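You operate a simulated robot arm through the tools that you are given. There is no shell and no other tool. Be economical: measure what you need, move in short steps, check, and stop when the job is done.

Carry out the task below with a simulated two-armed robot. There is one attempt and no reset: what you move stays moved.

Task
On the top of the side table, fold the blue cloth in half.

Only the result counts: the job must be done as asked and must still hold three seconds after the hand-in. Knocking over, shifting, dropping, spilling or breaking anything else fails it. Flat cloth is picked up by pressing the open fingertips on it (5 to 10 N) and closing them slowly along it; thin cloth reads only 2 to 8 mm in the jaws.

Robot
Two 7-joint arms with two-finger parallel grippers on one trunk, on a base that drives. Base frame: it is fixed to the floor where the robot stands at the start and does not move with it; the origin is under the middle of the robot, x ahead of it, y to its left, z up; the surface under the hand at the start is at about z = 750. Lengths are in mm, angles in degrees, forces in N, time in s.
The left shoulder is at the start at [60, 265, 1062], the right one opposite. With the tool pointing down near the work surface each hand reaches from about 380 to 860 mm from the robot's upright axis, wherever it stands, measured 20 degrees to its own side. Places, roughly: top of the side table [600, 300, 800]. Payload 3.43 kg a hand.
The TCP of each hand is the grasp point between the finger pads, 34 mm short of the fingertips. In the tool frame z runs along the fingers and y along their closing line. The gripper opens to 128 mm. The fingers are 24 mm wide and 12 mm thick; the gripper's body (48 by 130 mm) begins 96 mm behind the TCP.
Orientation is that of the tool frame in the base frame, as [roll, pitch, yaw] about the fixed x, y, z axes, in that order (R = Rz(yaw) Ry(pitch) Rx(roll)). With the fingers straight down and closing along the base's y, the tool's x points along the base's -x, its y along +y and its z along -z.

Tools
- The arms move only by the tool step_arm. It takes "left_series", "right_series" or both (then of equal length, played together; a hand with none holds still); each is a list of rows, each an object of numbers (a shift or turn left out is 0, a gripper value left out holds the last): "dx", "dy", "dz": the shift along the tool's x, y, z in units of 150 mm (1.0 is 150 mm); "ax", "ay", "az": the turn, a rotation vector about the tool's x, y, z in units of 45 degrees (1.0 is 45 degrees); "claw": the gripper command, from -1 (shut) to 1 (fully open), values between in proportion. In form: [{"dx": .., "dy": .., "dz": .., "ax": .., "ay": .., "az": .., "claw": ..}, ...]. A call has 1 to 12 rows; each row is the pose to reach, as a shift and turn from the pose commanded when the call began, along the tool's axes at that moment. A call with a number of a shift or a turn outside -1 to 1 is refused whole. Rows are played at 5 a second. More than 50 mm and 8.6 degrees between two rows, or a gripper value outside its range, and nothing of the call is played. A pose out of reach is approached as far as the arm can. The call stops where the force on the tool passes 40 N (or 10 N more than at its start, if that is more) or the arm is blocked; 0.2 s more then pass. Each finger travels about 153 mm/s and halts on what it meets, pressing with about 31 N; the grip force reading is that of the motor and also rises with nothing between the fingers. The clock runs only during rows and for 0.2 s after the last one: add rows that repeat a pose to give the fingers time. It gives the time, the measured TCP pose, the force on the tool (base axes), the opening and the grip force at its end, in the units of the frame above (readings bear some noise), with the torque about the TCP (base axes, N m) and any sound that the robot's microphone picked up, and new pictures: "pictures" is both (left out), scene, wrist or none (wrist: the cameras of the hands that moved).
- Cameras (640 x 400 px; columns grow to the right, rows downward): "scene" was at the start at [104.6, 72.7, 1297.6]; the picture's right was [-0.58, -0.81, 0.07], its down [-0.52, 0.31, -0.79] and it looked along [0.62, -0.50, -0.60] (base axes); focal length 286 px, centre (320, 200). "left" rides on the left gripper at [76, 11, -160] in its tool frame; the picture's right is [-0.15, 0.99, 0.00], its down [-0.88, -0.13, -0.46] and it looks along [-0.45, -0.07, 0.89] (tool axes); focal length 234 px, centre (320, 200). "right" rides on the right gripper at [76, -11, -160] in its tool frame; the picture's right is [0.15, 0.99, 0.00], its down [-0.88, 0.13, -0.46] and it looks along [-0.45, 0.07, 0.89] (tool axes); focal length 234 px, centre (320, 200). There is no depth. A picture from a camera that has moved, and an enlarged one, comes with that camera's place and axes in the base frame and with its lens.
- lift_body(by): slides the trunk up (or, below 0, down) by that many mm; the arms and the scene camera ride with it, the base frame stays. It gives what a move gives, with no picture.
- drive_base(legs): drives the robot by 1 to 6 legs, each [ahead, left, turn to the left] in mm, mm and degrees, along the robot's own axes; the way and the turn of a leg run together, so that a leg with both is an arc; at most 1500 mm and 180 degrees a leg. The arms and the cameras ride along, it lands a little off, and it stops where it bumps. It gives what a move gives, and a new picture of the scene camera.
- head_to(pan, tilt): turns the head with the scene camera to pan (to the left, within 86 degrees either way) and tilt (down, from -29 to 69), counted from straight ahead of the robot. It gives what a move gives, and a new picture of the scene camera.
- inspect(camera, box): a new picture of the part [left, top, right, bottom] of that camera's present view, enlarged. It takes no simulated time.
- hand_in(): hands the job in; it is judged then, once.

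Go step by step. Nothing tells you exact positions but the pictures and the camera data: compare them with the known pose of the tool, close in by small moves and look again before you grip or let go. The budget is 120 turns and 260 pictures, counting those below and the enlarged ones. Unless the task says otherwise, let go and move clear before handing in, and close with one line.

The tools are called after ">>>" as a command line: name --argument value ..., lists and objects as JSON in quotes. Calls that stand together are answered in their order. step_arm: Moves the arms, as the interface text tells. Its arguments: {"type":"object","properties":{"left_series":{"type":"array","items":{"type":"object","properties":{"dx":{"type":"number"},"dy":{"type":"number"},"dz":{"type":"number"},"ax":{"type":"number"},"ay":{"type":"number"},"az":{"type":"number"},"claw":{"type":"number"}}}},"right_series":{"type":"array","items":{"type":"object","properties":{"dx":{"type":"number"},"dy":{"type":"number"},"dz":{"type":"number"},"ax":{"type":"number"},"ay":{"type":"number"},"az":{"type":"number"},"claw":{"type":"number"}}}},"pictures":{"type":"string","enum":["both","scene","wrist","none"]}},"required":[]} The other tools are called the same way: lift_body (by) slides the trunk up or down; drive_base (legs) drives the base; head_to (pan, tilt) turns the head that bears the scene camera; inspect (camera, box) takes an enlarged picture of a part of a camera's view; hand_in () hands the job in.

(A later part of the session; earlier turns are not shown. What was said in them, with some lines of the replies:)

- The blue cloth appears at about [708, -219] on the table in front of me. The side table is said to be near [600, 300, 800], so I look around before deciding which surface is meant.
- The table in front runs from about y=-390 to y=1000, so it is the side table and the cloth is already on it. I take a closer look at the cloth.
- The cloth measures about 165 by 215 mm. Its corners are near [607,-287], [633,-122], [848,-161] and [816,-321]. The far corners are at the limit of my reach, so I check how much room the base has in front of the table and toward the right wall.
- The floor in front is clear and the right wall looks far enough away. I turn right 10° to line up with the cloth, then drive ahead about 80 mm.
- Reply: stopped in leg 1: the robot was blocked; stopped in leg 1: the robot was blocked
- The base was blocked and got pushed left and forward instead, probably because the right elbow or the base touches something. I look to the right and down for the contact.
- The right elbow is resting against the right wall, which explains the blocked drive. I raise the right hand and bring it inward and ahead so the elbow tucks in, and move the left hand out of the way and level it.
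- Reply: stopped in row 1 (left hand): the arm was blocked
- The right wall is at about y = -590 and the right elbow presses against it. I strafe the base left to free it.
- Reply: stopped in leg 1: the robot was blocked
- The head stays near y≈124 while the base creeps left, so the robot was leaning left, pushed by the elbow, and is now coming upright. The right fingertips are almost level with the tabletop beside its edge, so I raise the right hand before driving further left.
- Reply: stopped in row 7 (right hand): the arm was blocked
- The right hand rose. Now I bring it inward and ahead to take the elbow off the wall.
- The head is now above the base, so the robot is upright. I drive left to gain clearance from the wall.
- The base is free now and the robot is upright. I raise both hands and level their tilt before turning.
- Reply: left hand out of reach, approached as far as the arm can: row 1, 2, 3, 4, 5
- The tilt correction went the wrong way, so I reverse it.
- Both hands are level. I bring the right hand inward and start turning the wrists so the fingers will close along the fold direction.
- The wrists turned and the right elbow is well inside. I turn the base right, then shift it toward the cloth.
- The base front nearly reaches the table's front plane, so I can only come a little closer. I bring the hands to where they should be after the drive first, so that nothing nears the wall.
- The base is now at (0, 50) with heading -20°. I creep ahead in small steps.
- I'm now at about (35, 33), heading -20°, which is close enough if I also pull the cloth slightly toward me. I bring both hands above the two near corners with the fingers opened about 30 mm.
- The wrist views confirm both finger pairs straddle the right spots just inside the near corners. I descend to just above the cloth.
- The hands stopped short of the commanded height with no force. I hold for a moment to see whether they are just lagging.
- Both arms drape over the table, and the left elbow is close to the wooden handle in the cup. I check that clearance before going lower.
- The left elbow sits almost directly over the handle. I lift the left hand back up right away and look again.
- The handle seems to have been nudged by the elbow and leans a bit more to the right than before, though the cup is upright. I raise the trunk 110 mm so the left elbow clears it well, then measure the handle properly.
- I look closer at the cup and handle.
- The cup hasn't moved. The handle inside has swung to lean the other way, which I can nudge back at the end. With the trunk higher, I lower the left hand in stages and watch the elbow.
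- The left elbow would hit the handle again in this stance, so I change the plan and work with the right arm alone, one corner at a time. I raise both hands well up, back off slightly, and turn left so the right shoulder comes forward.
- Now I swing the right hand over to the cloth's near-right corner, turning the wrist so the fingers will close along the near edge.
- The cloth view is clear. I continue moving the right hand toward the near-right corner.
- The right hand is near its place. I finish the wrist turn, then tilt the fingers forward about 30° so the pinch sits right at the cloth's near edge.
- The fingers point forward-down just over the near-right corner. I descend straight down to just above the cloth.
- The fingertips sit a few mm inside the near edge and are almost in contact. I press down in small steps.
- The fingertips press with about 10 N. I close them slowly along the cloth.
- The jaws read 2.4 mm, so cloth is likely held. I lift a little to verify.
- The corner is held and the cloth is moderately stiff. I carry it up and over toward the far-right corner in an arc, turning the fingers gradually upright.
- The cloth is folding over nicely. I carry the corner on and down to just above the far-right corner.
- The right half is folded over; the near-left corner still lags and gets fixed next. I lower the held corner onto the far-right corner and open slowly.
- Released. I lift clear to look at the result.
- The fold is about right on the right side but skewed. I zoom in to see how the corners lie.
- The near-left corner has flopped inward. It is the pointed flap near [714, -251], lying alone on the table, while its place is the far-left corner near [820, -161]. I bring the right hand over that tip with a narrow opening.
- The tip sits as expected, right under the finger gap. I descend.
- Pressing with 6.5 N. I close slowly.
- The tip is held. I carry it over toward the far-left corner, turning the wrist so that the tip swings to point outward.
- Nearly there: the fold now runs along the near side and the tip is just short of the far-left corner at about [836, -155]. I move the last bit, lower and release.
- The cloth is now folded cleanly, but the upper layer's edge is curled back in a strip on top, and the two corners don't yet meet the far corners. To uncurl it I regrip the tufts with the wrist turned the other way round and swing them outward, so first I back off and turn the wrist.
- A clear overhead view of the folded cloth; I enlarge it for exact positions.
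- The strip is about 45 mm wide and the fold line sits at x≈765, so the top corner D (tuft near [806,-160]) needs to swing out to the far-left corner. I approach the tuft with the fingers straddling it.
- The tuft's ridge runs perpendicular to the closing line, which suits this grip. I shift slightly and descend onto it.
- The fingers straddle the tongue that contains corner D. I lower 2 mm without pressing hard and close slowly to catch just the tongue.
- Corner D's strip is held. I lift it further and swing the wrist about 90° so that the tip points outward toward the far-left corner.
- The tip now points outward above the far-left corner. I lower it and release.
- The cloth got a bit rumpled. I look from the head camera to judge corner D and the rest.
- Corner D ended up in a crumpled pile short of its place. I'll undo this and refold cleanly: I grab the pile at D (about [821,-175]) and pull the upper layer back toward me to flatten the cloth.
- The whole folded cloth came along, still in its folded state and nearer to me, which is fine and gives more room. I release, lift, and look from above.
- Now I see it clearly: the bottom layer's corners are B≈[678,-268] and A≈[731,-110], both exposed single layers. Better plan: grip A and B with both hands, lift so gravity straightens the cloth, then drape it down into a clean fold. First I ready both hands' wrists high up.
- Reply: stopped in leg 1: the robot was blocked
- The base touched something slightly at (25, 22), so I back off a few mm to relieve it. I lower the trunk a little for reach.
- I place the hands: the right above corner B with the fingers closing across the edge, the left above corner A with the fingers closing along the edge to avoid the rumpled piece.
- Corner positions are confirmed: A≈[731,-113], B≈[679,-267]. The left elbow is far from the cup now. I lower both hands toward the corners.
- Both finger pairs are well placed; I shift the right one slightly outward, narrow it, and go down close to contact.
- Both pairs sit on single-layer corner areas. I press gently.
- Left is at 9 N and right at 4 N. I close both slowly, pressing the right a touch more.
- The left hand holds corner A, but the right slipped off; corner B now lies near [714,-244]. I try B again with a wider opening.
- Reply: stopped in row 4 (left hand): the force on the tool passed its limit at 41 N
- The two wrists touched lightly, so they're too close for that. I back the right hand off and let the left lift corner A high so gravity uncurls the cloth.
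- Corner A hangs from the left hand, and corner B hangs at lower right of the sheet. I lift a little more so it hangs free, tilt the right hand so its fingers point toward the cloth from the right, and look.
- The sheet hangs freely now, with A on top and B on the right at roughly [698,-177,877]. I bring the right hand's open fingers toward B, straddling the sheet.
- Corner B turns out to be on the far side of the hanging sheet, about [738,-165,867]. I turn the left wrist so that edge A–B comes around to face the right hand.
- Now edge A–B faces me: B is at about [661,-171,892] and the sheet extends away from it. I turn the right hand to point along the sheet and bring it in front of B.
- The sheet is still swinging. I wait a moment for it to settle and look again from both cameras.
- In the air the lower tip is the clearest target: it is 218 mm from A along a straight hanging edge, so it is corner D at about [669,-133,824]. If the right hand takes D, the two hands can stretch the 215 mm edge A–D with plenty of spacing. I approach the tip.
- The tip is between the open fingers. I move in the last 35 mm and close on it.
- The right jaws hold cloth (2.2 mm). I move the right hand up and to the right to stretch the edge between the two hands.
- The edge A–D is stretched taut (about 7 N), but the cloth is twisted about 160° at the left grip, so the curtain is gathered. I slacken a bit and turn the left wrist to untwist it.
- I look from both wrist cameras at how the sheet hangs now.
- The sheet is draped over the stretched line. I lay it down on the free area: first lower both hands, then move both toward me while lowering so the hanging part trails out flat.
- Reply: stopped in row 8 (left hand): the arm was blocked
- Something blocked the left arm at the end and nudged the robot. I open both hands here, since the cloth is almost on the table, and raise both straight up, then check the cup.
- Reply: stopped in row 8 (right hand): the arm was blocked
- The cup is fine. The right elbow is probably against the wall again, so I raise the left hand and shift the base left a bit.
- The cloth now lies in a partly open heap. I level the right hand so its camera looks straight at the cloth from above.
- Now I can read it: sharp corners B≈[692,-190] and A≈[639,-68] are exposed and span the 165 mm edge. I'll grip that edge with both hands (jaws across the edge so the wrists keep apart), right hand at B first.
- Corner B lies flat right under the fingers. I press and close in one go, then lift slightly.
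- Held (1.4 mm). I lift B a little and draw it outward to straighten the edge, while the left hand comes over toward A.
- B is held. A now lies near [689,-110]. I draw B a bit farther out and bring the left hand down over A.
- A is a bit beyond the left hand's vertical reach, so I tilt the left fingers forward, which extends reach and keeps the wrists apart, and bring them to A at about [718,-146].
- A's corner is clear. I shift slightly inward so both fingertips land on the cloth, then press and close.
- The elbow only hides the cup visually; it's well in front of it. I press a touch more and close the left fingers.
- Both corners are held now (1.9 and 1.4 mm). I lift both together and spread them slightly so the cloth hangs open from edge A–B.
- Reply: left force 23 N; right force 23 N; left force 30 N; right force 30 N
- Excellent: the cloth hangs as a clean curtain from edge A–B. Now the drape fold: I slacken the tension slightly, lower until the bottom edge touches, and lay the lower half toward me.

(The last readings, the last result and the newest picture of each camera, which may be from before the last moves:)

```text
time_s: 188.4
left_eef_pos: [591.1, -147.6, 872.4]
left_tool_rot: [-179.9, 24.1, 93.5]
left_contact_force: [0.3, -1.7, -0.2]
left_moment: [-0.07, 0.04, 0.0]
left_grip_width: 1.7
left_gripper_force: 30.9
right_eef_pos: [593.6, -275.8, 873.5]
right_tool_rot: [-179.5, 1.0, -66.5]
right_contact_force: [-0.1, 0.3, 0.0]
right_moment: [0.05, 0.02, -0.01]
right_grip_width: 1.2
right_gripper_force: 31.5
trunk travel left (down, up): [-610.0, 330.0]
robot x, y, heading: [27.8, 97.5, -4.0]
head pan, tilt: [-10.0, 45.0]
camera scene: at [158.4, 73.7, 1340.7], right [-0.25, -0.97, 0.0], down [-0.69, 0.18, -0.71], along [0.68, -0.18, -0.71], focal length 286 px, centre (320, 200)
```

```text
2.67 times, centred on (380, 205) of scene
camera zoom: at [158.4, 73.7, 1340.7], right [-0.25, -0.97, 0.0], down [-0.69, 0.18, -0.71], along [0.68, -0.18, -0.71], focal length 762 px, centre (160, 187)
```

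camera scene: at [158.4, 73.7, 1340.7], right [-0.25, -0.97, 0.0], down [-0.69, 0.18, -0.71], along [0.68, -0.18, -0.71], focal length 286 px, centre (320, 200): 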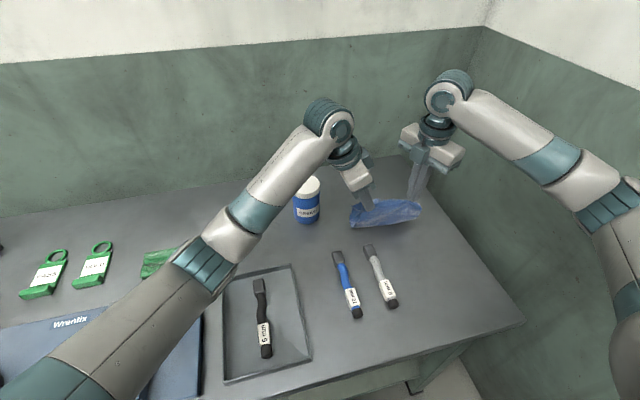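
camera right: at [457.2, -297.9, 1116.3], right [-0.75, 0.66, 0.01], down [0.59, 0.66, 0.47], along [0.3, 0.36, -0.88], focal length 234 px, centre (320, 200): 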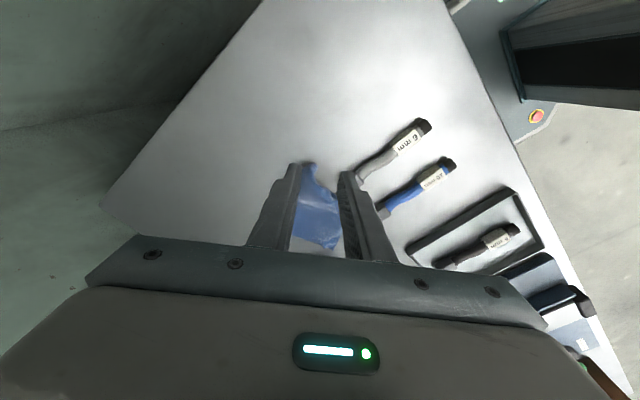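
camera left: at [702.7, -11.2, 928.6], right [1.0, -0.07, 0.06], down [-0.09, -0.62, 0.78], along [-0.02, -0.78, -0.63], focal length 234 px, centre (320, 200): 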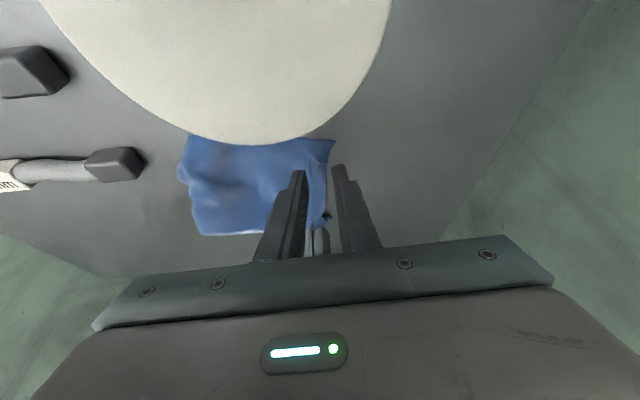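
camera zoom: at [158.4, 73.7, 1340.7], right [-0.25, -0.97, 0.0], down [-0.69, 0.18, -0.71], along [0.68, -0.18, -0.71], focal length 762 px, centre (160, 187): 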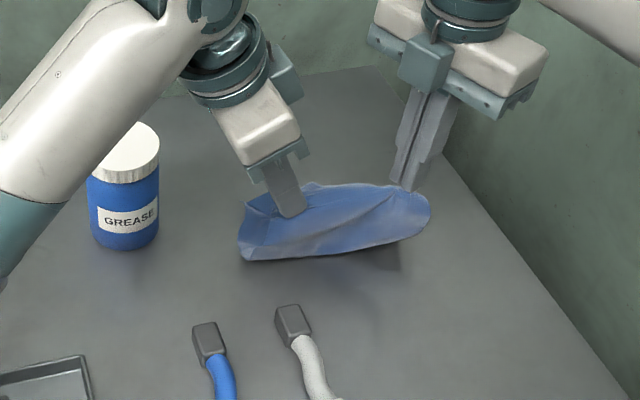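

The lower half lies behind and the upper half stands up from the fold. I now carry the top edge back over the lower half in an arc and lower it onto the far edge, then open gently.

>>> step_arm --left_series '[{"dx": 0.004, "dy": -0.08}, {"dx": 0.01, "dy": 0.06, "dz": 0.03}, {"dx": 0.025, "dy": 0.193, "dz": 0.083}, {"dx": 0.06, "dy": 0.31, "dz": 0.17}, {"dx": 0.102, "dy": 0.406, "dz": 0.283}, {"dx": 0.15, "dy": 0.455, "dz": 0.39}, {"dx": 0.197, "dy": 0.486, "dz": 0.504}, {"dx": 0.197, "dy": 0.486, "dz": 0.504}, {"dx": 0.197, "dy": 0.486, "dz": 0.504, "claw": -0.9}, {"dx": 0.197, "dy": 0.486, "dz": 0.504, "claw": -0.8}, {"dx": 0.197, "dy": 0.486, "dz": 0.504, "claw": -0.65}, {"dx": 0.197, "dy": 0.486, "dz": 0.504, "claw": -0.6}]' --right_series '[{"dx": -0.032, "dy": 0.073}, {"dx": 0.02, "dy": -0.05, "dz": 0.03}, {"dx": 0.077, "dy": -0.177, "dz": 0.087}, {"dx": 0.122, "dy": -0.28, "dz": 0.18}, {"dx": 0.163, "dy": -0.373, "dz": 0.3}, {"dx": 0.18, "dy": -0.415, "dz": 0.41}, {"dx": 0.195, "dy": -0.446, "dz": 0.53}, {"dx": 0.195, "dy": -0.446, "dz": 0.53}, {"dx": 0.195, "dy": -0.446, "dz": 0.53, "claw": -0.9}, {"dx": 0.195, "dy": -0.446, "dz": 0.53, "claw": -0.8}, {"dx": 0.195, "dy": -0.446, "dz": 0.53, "claw": -0.65}, {"dx": 0.195, "dy": -0.446, "dz": 0.53, "claw": -0.6}]' --pictures "scene"

>>> inspect --camera "scene" --box '[300, 130, 460, 280]'

```text
time_s: 191.0
left_eef_pos: [665.4, -145.8, 788.6]
left_tool_rot: [-179.8, 24.2, 93.7]
left_contact_force: [-0.3, -1.4, 7.2]
left_moment: [-0.03, 0.0, 0.0]
left_grip_width: 25.2
left_gripper_force: 0.0
right_eef_pos: [668.6, -272.1, 792.4]
right_tool_rot: [-179.5, 1.1, -66.3]
right_contact_force: [0.2, -0.2, -0.5]
right_moment: [-0.08, 0.02, -0.02]
right_grip_width: 25.4
right_gripper_force: 0.1
trunk travel left (down, up): [-610.0, 330.0]
robot x, y, heading: [30.2, 100.0, -4.3]
head pan, tilt: [-10.0, 45.0]
camera scene: at [159.3, 74.5, 1339.9], right [-0.25, -0.97, 0.0], down [-0.69, 0.18, -0.71], along [0.68, -0.18, -0.71], focal length 286 px, centre (320, 200)
```

scene: 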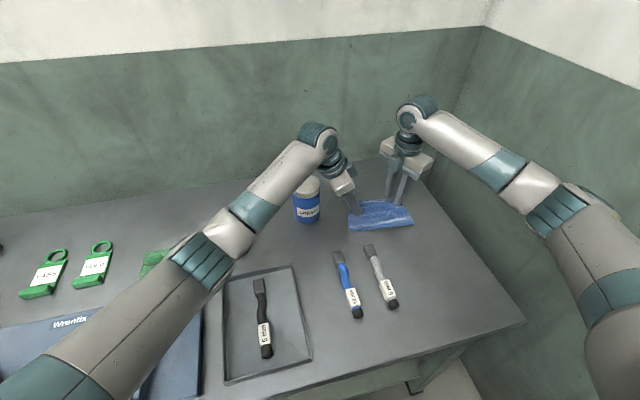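

```text
2.67 times, centred on (380, 205) of scene
camera zoom: at [159.3, 74.5, 1339.9], right [-0.25, -0.97, 0.0], down [-0.69, 0.18, -0.71], along [0.68, -0.18, -0.71], focal length 762 px, centre (160, 187)
```

zoom: 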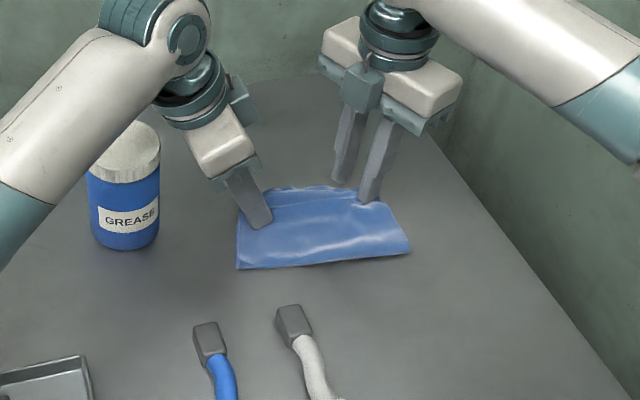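

Beautiful: the cloth is folded into a neat rectangle. I lift both hands straight up off it and move them clear, opening slightly, then inspect.

>>> step_arm --left_series '[{"dz": -0.05, "dx": -0.022}, {"dz": -0.15, "dx": -0.067}, {"dz": -0.3, "dx": -0.135}, {"dz": -0.45, "dx": -0.2}, {"dz": -0.6, "dx": -0.27}, {"dz": -0.75, "dx": -0.337}, {"dz": -0.9, "dx": -0.4}, {"dz": -0.9, "dx": -0.4}]' --right_series '[{"dz": -0.05}, {"dz": -0.15}, {"dz": -0.3}, {"dz": -0.45}, {"dz": -0.6}, {"dz": -0.75}, {"dz": -0.9}, {"dz": -0.95}]' --pictures "none"

>>> step_arm --right_series '[{"dx": 0.15}, {"dx": 0.3}, {"dx": 0.4}, {"dx": 0.4}]' --pictures "both"

>>> inspect --camera "scene" --box '[320, 150, 440, 250]'

>>> inspect --camera "right" --box '[220, 20, 460, 200]'

```text
time_s: 192.8
left_eef_pos: [666.2, -147.5, 937.0]
left_tool_rot: [-180.0, 24.1, 93.5]
left_contact_force: [0.4, -0.8, 0.2]
left_moment: [0.02, 0.04, -0.02]
left_grip_width: 25.6
left_gripper_force: 0.0
right_eef_pos: [665.8, -276.5, 936.4]
right_tool_rot: [-179.5, 1.1, -66.3]
right_contact_force: [-0.6, 0.8, -0.6]
right_moment: [0.01, 0.01, 0.01]
right_grip_width: 25.8
right_gripper_force: 0.1
trunk travel left (down, up): [-610.0, 330.0]
robot x, y, heading: [28.6, 97.0, -4.3]
head pan, tilt: [-10.0, 45.0]
```

```text
time_s: 193.8
left_eef_pos: [666.5, -147.8, 938.6]
left_tool_rot: [-179.9, 24.1, 93.4]
left_contact_force: [-0.2, 0.7, 0.1]
left_moment: [0.0, 0.01, 0.01]
left_grip_width: 25.6
left_gripper_force: 0.1
right_eef_pos: [691.1, -331.3, 935.2]
right_tool_rot: [-179.5, 1.1, -66.4]
right_contact_force: [-0.1, -0.9, 0.4]
right_moment: [0.01, -0.03, 0.02]
right_grip_width: 25.6
right_gripper_force: 0.0
trunk travel left (down, up): [-610.0, 330.0]
robot x, y, heading: [30.4, 99.7, -4.5]
head pan, tilt: [-10.0, 45.0]
camera scene: at [157.9, 73.5, 1340.8], right [-0.25, -0.97, 0.0], down [-0.69, 0.18, -0.71], along [0.68, -0.18, -0.71], focal length 286 px, centre (320, 200)
camera right: at [730.4, -399.0, 1093.9], right [-0.85, -0.53, -0.01], down [-0.47, 0.74, 0.47], along [-0.24, 0.41, -0.88], focal length 234 px, centre (320, 200)
```

scene: 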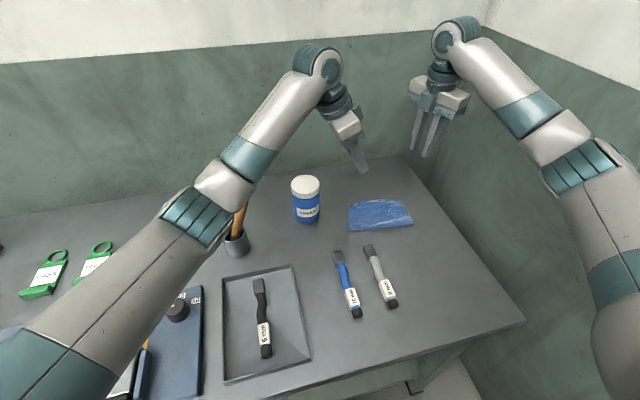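
right: 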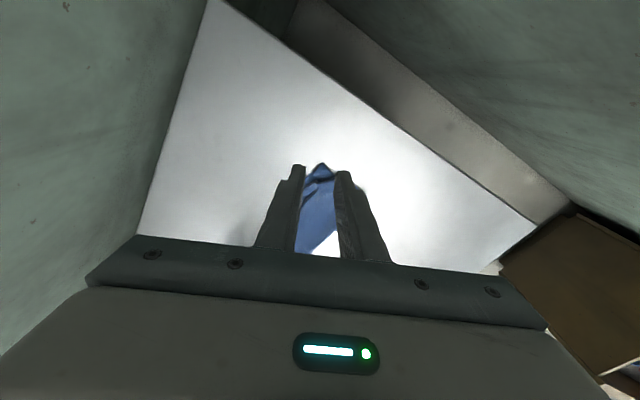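

```text
4.00 times, centred on (380, 200) of scene
camera zoom: at [157.9, 73.5, 1340.8], right [-0.25, -0.97, 0.0], down [-0.69, 0.18, -0.71], along [0.68, -0.18, -0.71], focal length 1143 px, centre (80, 200)
```

zoom: 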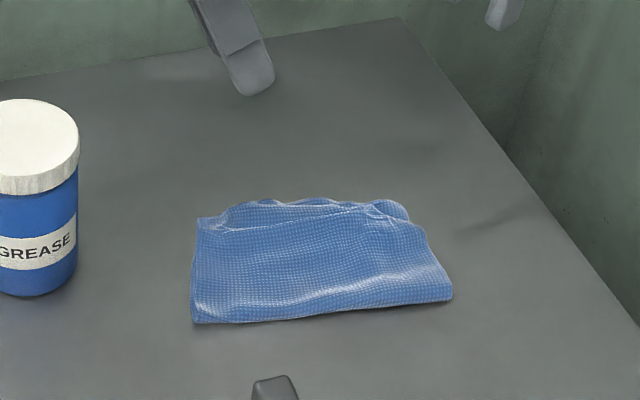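

```text
2.22 times, centred on (340, 110) of right
camera zoom: at [730.4, -399.0, 1093.9], right [-0.85, -0.53, -0.01], down [-0.47, 0.74, 0.47], along [-0.24, 0.41, -0.88], focal length 520 px, centre (276, 400)
```

zoom: 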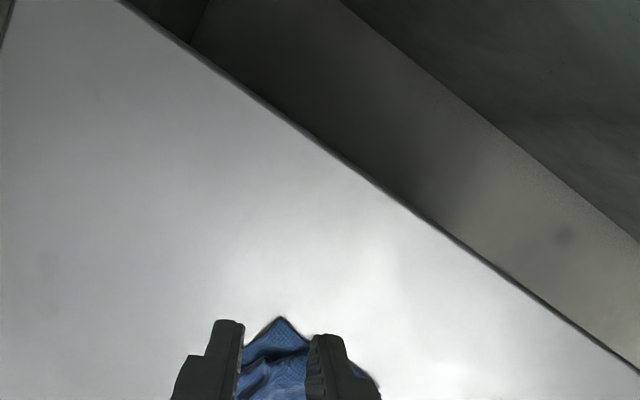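

The cloth is neatly folded in half, with the edges meeting at the far side. I now retract the left hand upward and check the leaning handle in the cup, which I had nudged earlier.

>>> step_arm --left_series '[{"dz": -0.15, "dx": -0.067, "ay": 0.1, "claw": -1.0}, {"dz": -0.3, "dx": -0.135, "ay": 0.2}, {"dz": -0.45, "dx": -0.2, "ay": 0.35}, {"dz": -0.6, "dx": -0.27, "ay": 0.5}, {"dz": -0.6, "dx": -0.1, "ay": 0.53}, {"dz": -0.6, "dx": 0.1, "ay": 0.53}, {"dz": -0.6, "dx": 0.3, "ay": 0.53}, {"dz": -0.6, "dx": 0.5, "ay": 0.53}, {"dz": -0.6, "dx": 0.7, "ay": 0.53}, {"dz": -0.6, "dx": 0.7, "ay": 0.53}]' --pictures "none"

>>> head_to --pan 10 --tilt 50

>>> inspect --camera "scene" --box '[240, 100, 400, 240]'

```text
time_s: 196.0
left_eef_pos: [655.0, -15.9, 975.8]
left_tool_rot: [180.0, 0.3, 93.4]
left_contact_force: [0.6, 0.8, -0.3]
left_moment: [0.03, 0.02, -0.04]
left_grip_width: 0.0
left_gripper_force: 31.0
right_eef_pos: [690.1, -330.6, 935.2]
right_tool_rot: [-179.4, 1.2, -66.4]
right_contact_force: [1.1, 0.9, 0.3]
right_moment: [0.02, 0.05, 0.0]
right_grip_width: 25.7
right_gripper_force: 0.1
trunk travel left (down, up): [-610.0, 330.0]
robot x, y, heading: [34.9, 99.1, -4.5]
head pan, tilt: [-10.0, 45.0]
```

```text
time_s: 196.8
left_eef_pos: [655.3, -14.6, 977.2]
left_tool_rot: [-179.9, 0.2, 93.4]
left_contact_force: [-0.7, 0.2, 0.2]
left_moment: [-0.01, 0.02, 0.02]
left_grip_width: 0.1
left_gripper_force: 30.6
right_eef_pos: [690.4, -331.4, 934.2]
right_tool_rot: [-179.5, 1.1, -66.4]
right_contact_force: [-0.1, -0.2, -0.8]
right_moment: [-0.02, 0.02, -0.02]
right_grip_width: 25.6
right_gripper_force: 0.1
trunk travel left (down, up): [-610.0, 330.0]
robot x, y, heading: [29.1, 98.5, -4.4]
head pan, tilt: [10.0, 50.0]
camera scene: at [155.8, 101.1, 1333.9], right [0.1, -1.0, 0.0], down [-0.76, -0.07, -0.64], along [0.64, 0.06, -0.77], focal length 286 px, centre (320, 200)
```

scene: 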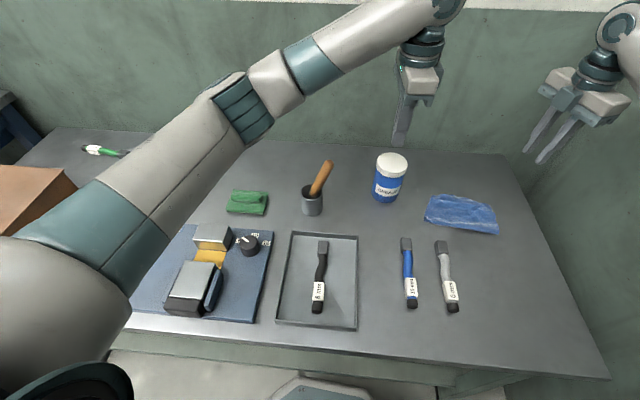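

```text
2.86 times, centred on (320, 170) of scene
camera zoom: at [155.8, 101.1, 1333.9], right [0.1, -1.0, 0.0], down [-0.76, -0.07, -0.64], along [0.64, 0.06, -0.77], focal length 816 px, centre (320, 286)
```

zoom: 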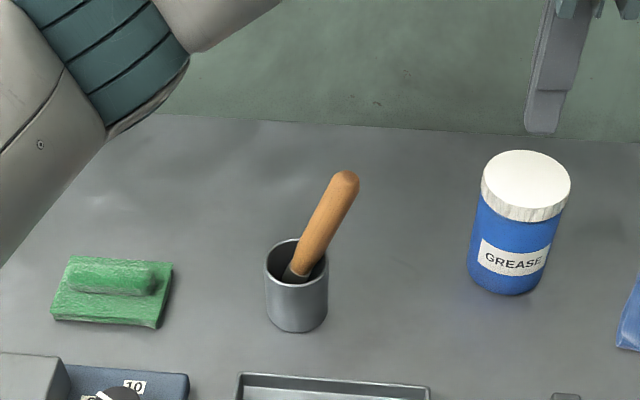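

The cup is in place but the handle leans more to the right than at the start. I'll nudge it gently back with the closed left fingertips, first placing them on its right side, clear of it.

>>> step_arm --left_series '[{"dx": 0.15, "dy": -0.05}, {"dx": 0.3, "dy": -0.1}, {"dx": 0.45, "dy": -0.15}, {"dx": 0.56, "dy": -0.186}, {"dx": 0.56, "dy": -0.186, "dz": 0.2}, {"dx": 0.56, "dy": -0.186, "dz": 0.4}, {"dx": 0.56, "dy": -0.186, "dz": 0.49}, {"dx": 0.56, "dy": -0.186, "dz": 0.49}]' --pictures "scene"

>>> inspect --camera "scene" --box '[260, 100, 420, 240]'

```text
time_s: 198.6
left_eef_pos: [623.4, 67.3, 903.6]
left_tool_rot: [-179.9, 0.3, 93.3]
left_contact_force: [0.3, -0.7, 0.5]
left_moment: [0.01, 0.04, -0.02]
left_grip_width: 0.2
left_gripper_force: 31.0
right_eef_pos: [690.2, -331.4, 934.7]
right_tool_rot: [-179.5, 1.1, -66.3]
right_contact_force: [-0.4, 0.3, 0.0]
right_moment: [-0.02, 0.0, 0.02]
right_grip_width: 25.8
right_gripper_force: 0.1
trunk travel left (down, up): [-610.0, 330.0]
robot x, y, heading: [28.1, 98.0, -4.7]
head pan, tilt: [10.0, 50.0]
camera scene: at [155.8, 101.3, 1333.9], right [0.1, -1.0, 0.0], down [-0.76, -0.07, -0.64], along [0.64, 0.06, -0.77], focal length 286 px, centre (320, 200)
```

scene: 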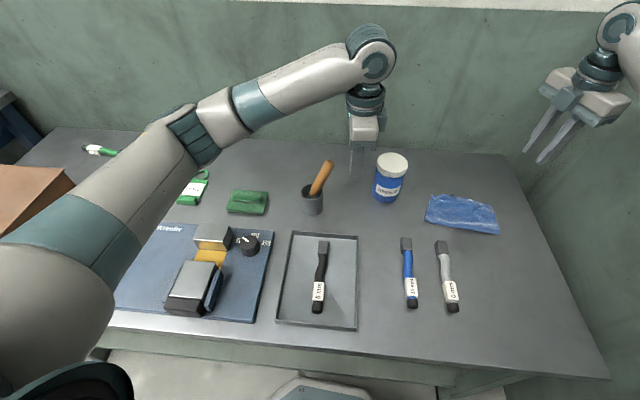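

```text
2.86 times, centred on (340, 170) of scene
camera zoom: at [155.8, 101.3, 1333.9], right [0.1, -1.0, 0.0], down [-0.76, -0.07, -0.64], along [0.64, 0.06, -0.77], focal length 816 px, centre (263, 286)
```

zoom: 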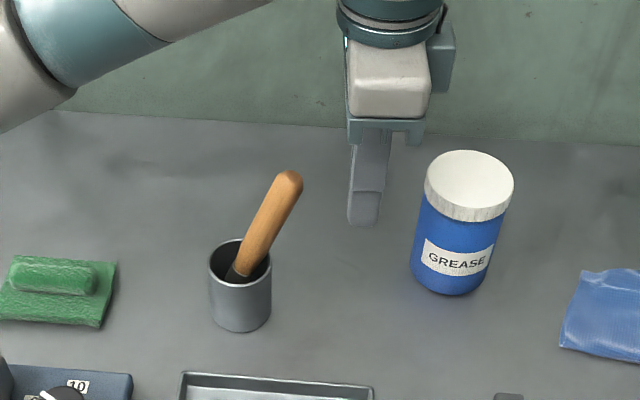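

The fingertips are beside the handle at its height. I push gently toward the left, about 40 mm past contact.

>>> step_arm --left_series '[{"dx": 0.1}, {"dx": 0.18}, {"dx": 0.23}, {"dx": 0.27}, {"dx": 0.31}, {"dx": 0.34}, {"dx": 0.37}, {"dx": 0.4}, {"dx": 0.43}, {"dx": 0.45}, {"dx": 0.45}]' --pictures "none"

>>> inspect --camera "scene" --box '[240, 100, 400, 240]'

```text
time_s: 201.0
left_eef_pos: [619.5, 135.0, 902.8]
left_tool_rot: [-179.9, 0.4, 93.4]
left_contact_force: [-0.2, -0.6, 0.7]
left_moment: [0.02, 0.0, 0.01]
left_grip_width: 0.1
left_gripper_force: 31.5
right_eef_pos: [689.1, -332.0, 934.9]
right_tool_rot: [-179.5, 1.1, -66.3]
right_contact_force: [-0.3, -0.1, 0.7]
right_moment: [0.02, -0.04, 0.0]
right_grip_width: 25.4
right_gripper_force: 0.1
trunk travel left (down, up): [-610.0, 330.0]
robot x, y, heading: [30.7, 96.4, -4.2]
head pan, tilt: [10.0, 50.0]
```

```text
2.86 times, centred on (320, 170) of scene
camera zoom: at [155.8, 101.2, 1333.9], right [0.1, -1.0, 0.0], down [-0.76, -0.07, -0.64], along [0.64, 0.06, -0.77], focal length 816 px, centre (320, 286)
```

zoom: 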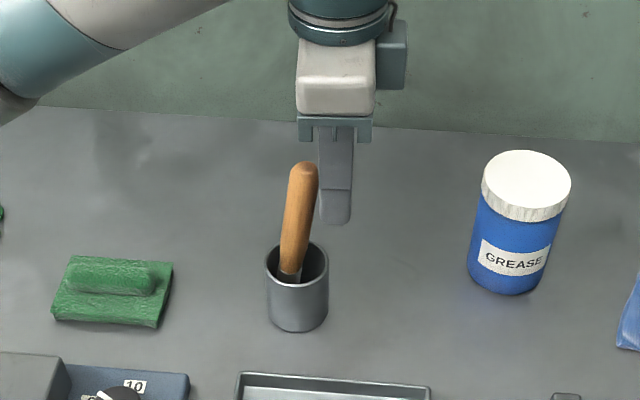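

The handle is nearly upright again, very close to its initial pose. I nudge a few mm more, then withdraw slowly and check that it stays.

>>> step_arm --left_series '[{"dx": 0.03}, {"dx": 0.05}, {"dx": 0.05}, {"dx": -0.02}, {"dx": -0.1}, {"dx": -0.25}, {"dx": -0.4}, {"dx": -0.4, "dz": -0.2}, {"dx": -0.4, "dz": -0.45}, {"dx": -0.4, "dz": -0.7}, {"dx": -0.4, "dz": -0.7}]' --pictures "scene"

>>> inspect --camera "scene" --box '[240, 100, 400, 240]'

>>> inspect --camera "scene" --box '[380, 160, 540, 280]'

```text
time_s: 203.4
left_eef_pos: [624.6, 75.7, 1010.2]
left_tool_rot: [-179.8, 0.2, 93.4]
left_contact_force: [-0.4, 0.4, -1.0]
left_moment: [-0.01, 0.02, 0.01]
left_grip_width: 0.1
left_gripper_force: 30.5
right_eef_pos: [690.7, -331.7, 934.4]
right_tool_rot: [-179.6, 1.1, -66.3]
right_contact_force: [0.4, 0.1, -0.1]
right_moment: [0.02, 0.03, 0.0]
right_grip_width: 25.5
right_gripper_force: 0.0
trunk travel left (down, up): [-610.0, 330.0]
robot x, y, heading: [29.9, 95.8, -4.1]
head pan, tilt: [10.0, 50.0]
camera scene: at [156.3, 101.3, 1333.8], right [0.1, -1.0, 0.0], down [-0.76, -0.07, -0.64], along [0.64, 0.06, -0.77], focal length 286 px, centre (320, 200)
```

scene: 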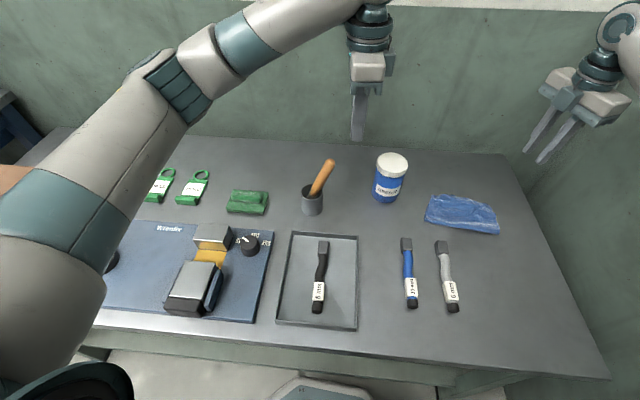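

```text
2.86 times, centred on (320, 170) of scene
camera zoom: at [156.3, 101.3, 1333.8], right [0.1, -1.0, 0.0], down [-0.76, -0.07, -0.64], along [0.64, 0.06, -0.77], focal length 816 px, centre (320, 286)
```

zoom: 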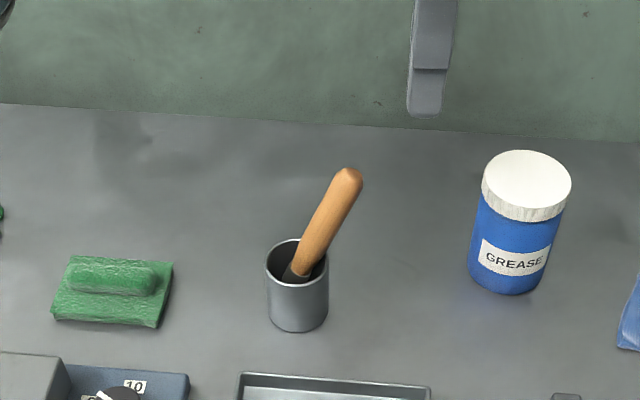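

```text
3.33 times, centred on (460, 220) of scene
camera zoom: at [156.3, 101.3, 1333.8], right [0.1, -1.0, 0.0], down [-0.76, -0.07, -0.64], along [0.64, 0.06, -0.77], focal length 952 px, centre (-147, 133)
```

zoom: 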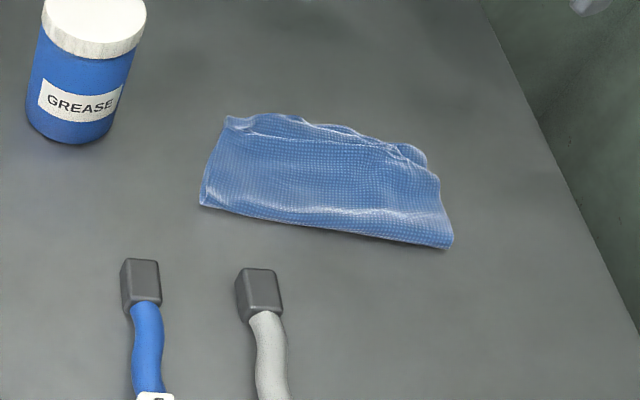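

It fell back when released, so it needs to go slightly past upright. I repeat the nudge a little farther.

>>> step_arm --left_series '[{"dx": -0.08, "dz": 0.25}, {"dx": -0.08, "dz": 0.5}, {"dx": -0.08, "dz": 0.71}, {"dx": 0.1, "dz": 0.71}, {"dx": 0.2, "dz": 0.71}, {"dx": 0.28, "dz": 0.71}, {"dx": 0.36, "dz": 0.71}, {"dx": 0.44, "dz": 0.71}, {"dx": 0.5, "dz": 0.71}, {"dx": 0.55, "dz": 0.71}, {"dx": 0.58, "dz": 0.71}]' --pictures "none"

>>> inspect --camera "scene" --box '[240, 100, 400, 240]'

```text
time_s: 205.8
left_eef_pos: [616.5, 157.0, 904.5]
left_tool_rot: [179.7, 0.3, 93.3]
left_contact_force: [-7.1, -14.5, 26.2]
left_moment: [-0.41, 0.24, -0.03]
left_grip_width: 0.0
left_gripper_force: 30.8
right_eef_pos: [686.9, -333.6, 936.5]
right_tool_rot: [-179.3, 1.1, -66.4]
right_contact_force: [0.0, -1.3, 0.3]
right_moment: [-0.02, -0.02, -0.01]
right_grip_width: 25.9
right_gripper_force: 0.1
trunk travel left (down, up): [-610.0, 330.0]
robot x, y, heading: [28.0, 95.2, -4.7]
head pan, tilt: [10.0, 50.0]
```

```text
2.86 times, centred on (320, 170) of scene
camera zoom: at [151.9, 98.5, 1334.5], right [0.1, -1.0, 0.0], down [-0.76, -0.07, -0.65], along [0.64, 0.06, -0.76], focal length 816 px, centre (320, 286)
```

zoom: 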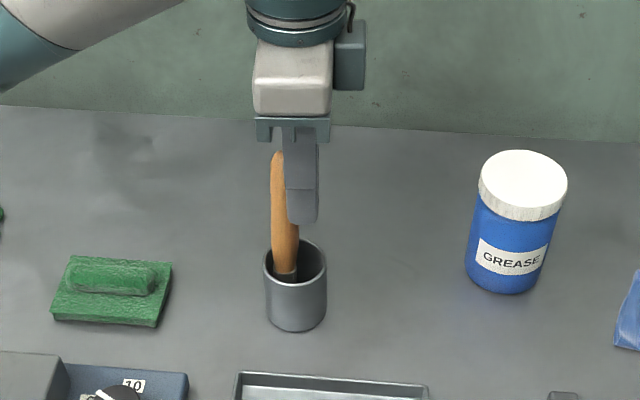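

The handle is upright past centre but now wedges against the finger (26 N), so I withdraw at once, sideways and then up.

>>> step_arm --left_series '[{"dx": -0.03}, {"dx": -0.06}, {"dx": -0.12}, {"dx": -0.25}, {"dx": -0.4}, {"dx": -0.6}, {"dx": -0.6, "dz": -0.25}, {"dx": -0.6, "dz": -0.5}, {"dx": -0.6, "dz": -0.75}, {"dx": -0.6, "dz": -0.75}]' --pictures "scene"

>>> inspect --camera "scene" --box '[240, 100, 400, 240]'

```text
time_s: 208.0
left_eef_pos: [624.2, 73.6, 1013.3]
left_tool_rot: [-179.8, 0.3, 93.3]
left_contact_force: [1.1, 0.4, -0.1]
left_moment: [0.01, 0.01, 0.02]
left_grip_width: 0.3
left_gripper_force: 31.1
right_eef_pos: [689.9, -331.1, 933.9]
right_tool_rot: [-179.5, 1.1, -66.3]
right_contact_force: [0.2, 0.2, 0.1]
right_moment: [-0.01, 0.0, -0.03]
right_grip_width: 25.7
right_gripper_force: 0.1
trunk travel left (down, up): [-610.0, 330.0]
robot x, y, heading: [28.0, 99.1, -4.3]
head pan, tilt: [10.0, 50.0]
camera scene: at [156.3, 101.4, 1333.8], right [0.1, -1.0, 0.0], down [-0.76, -0.07, -0.64], along [0.64, 0.06, -0.77], focal length 286 px, centre (320, 200)
```

scene: 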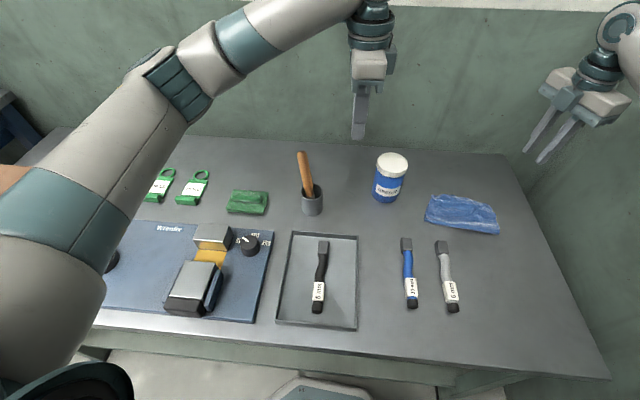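

```text
2.86 times, centred on (320, 170) of scene
camera zoom: at [156.3, 101.4, 1333.8], right [0.1, -1.0, 0.0], down [-0.76, -0.07, -0.64], along [0.64, 0.06, -0.77], focal length 816 px, centre (320, 286)
```

zoom: 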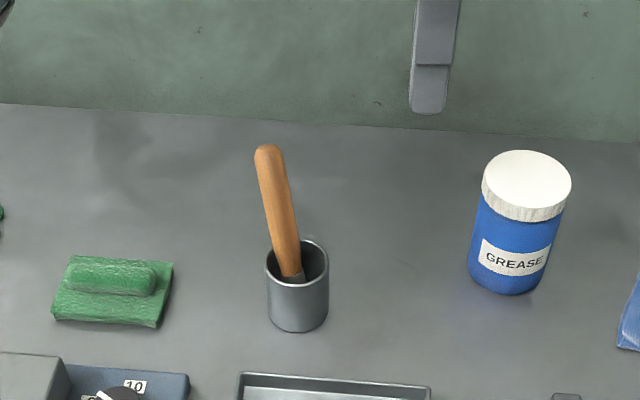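

The handle now stands nearly upright in its cup as it did at the start. The cloth lies folded in half, and both hands are empty and clear, so I hand in.

>>> hand_in

```text
The job is handed in.
```

The blue cloth lies folded in half on the side table and both hands are clear. Along the way my left elbow knocked the wooden handle in the cup; I nudged it back to nearly its starting lean, and the cup did not appear to move.
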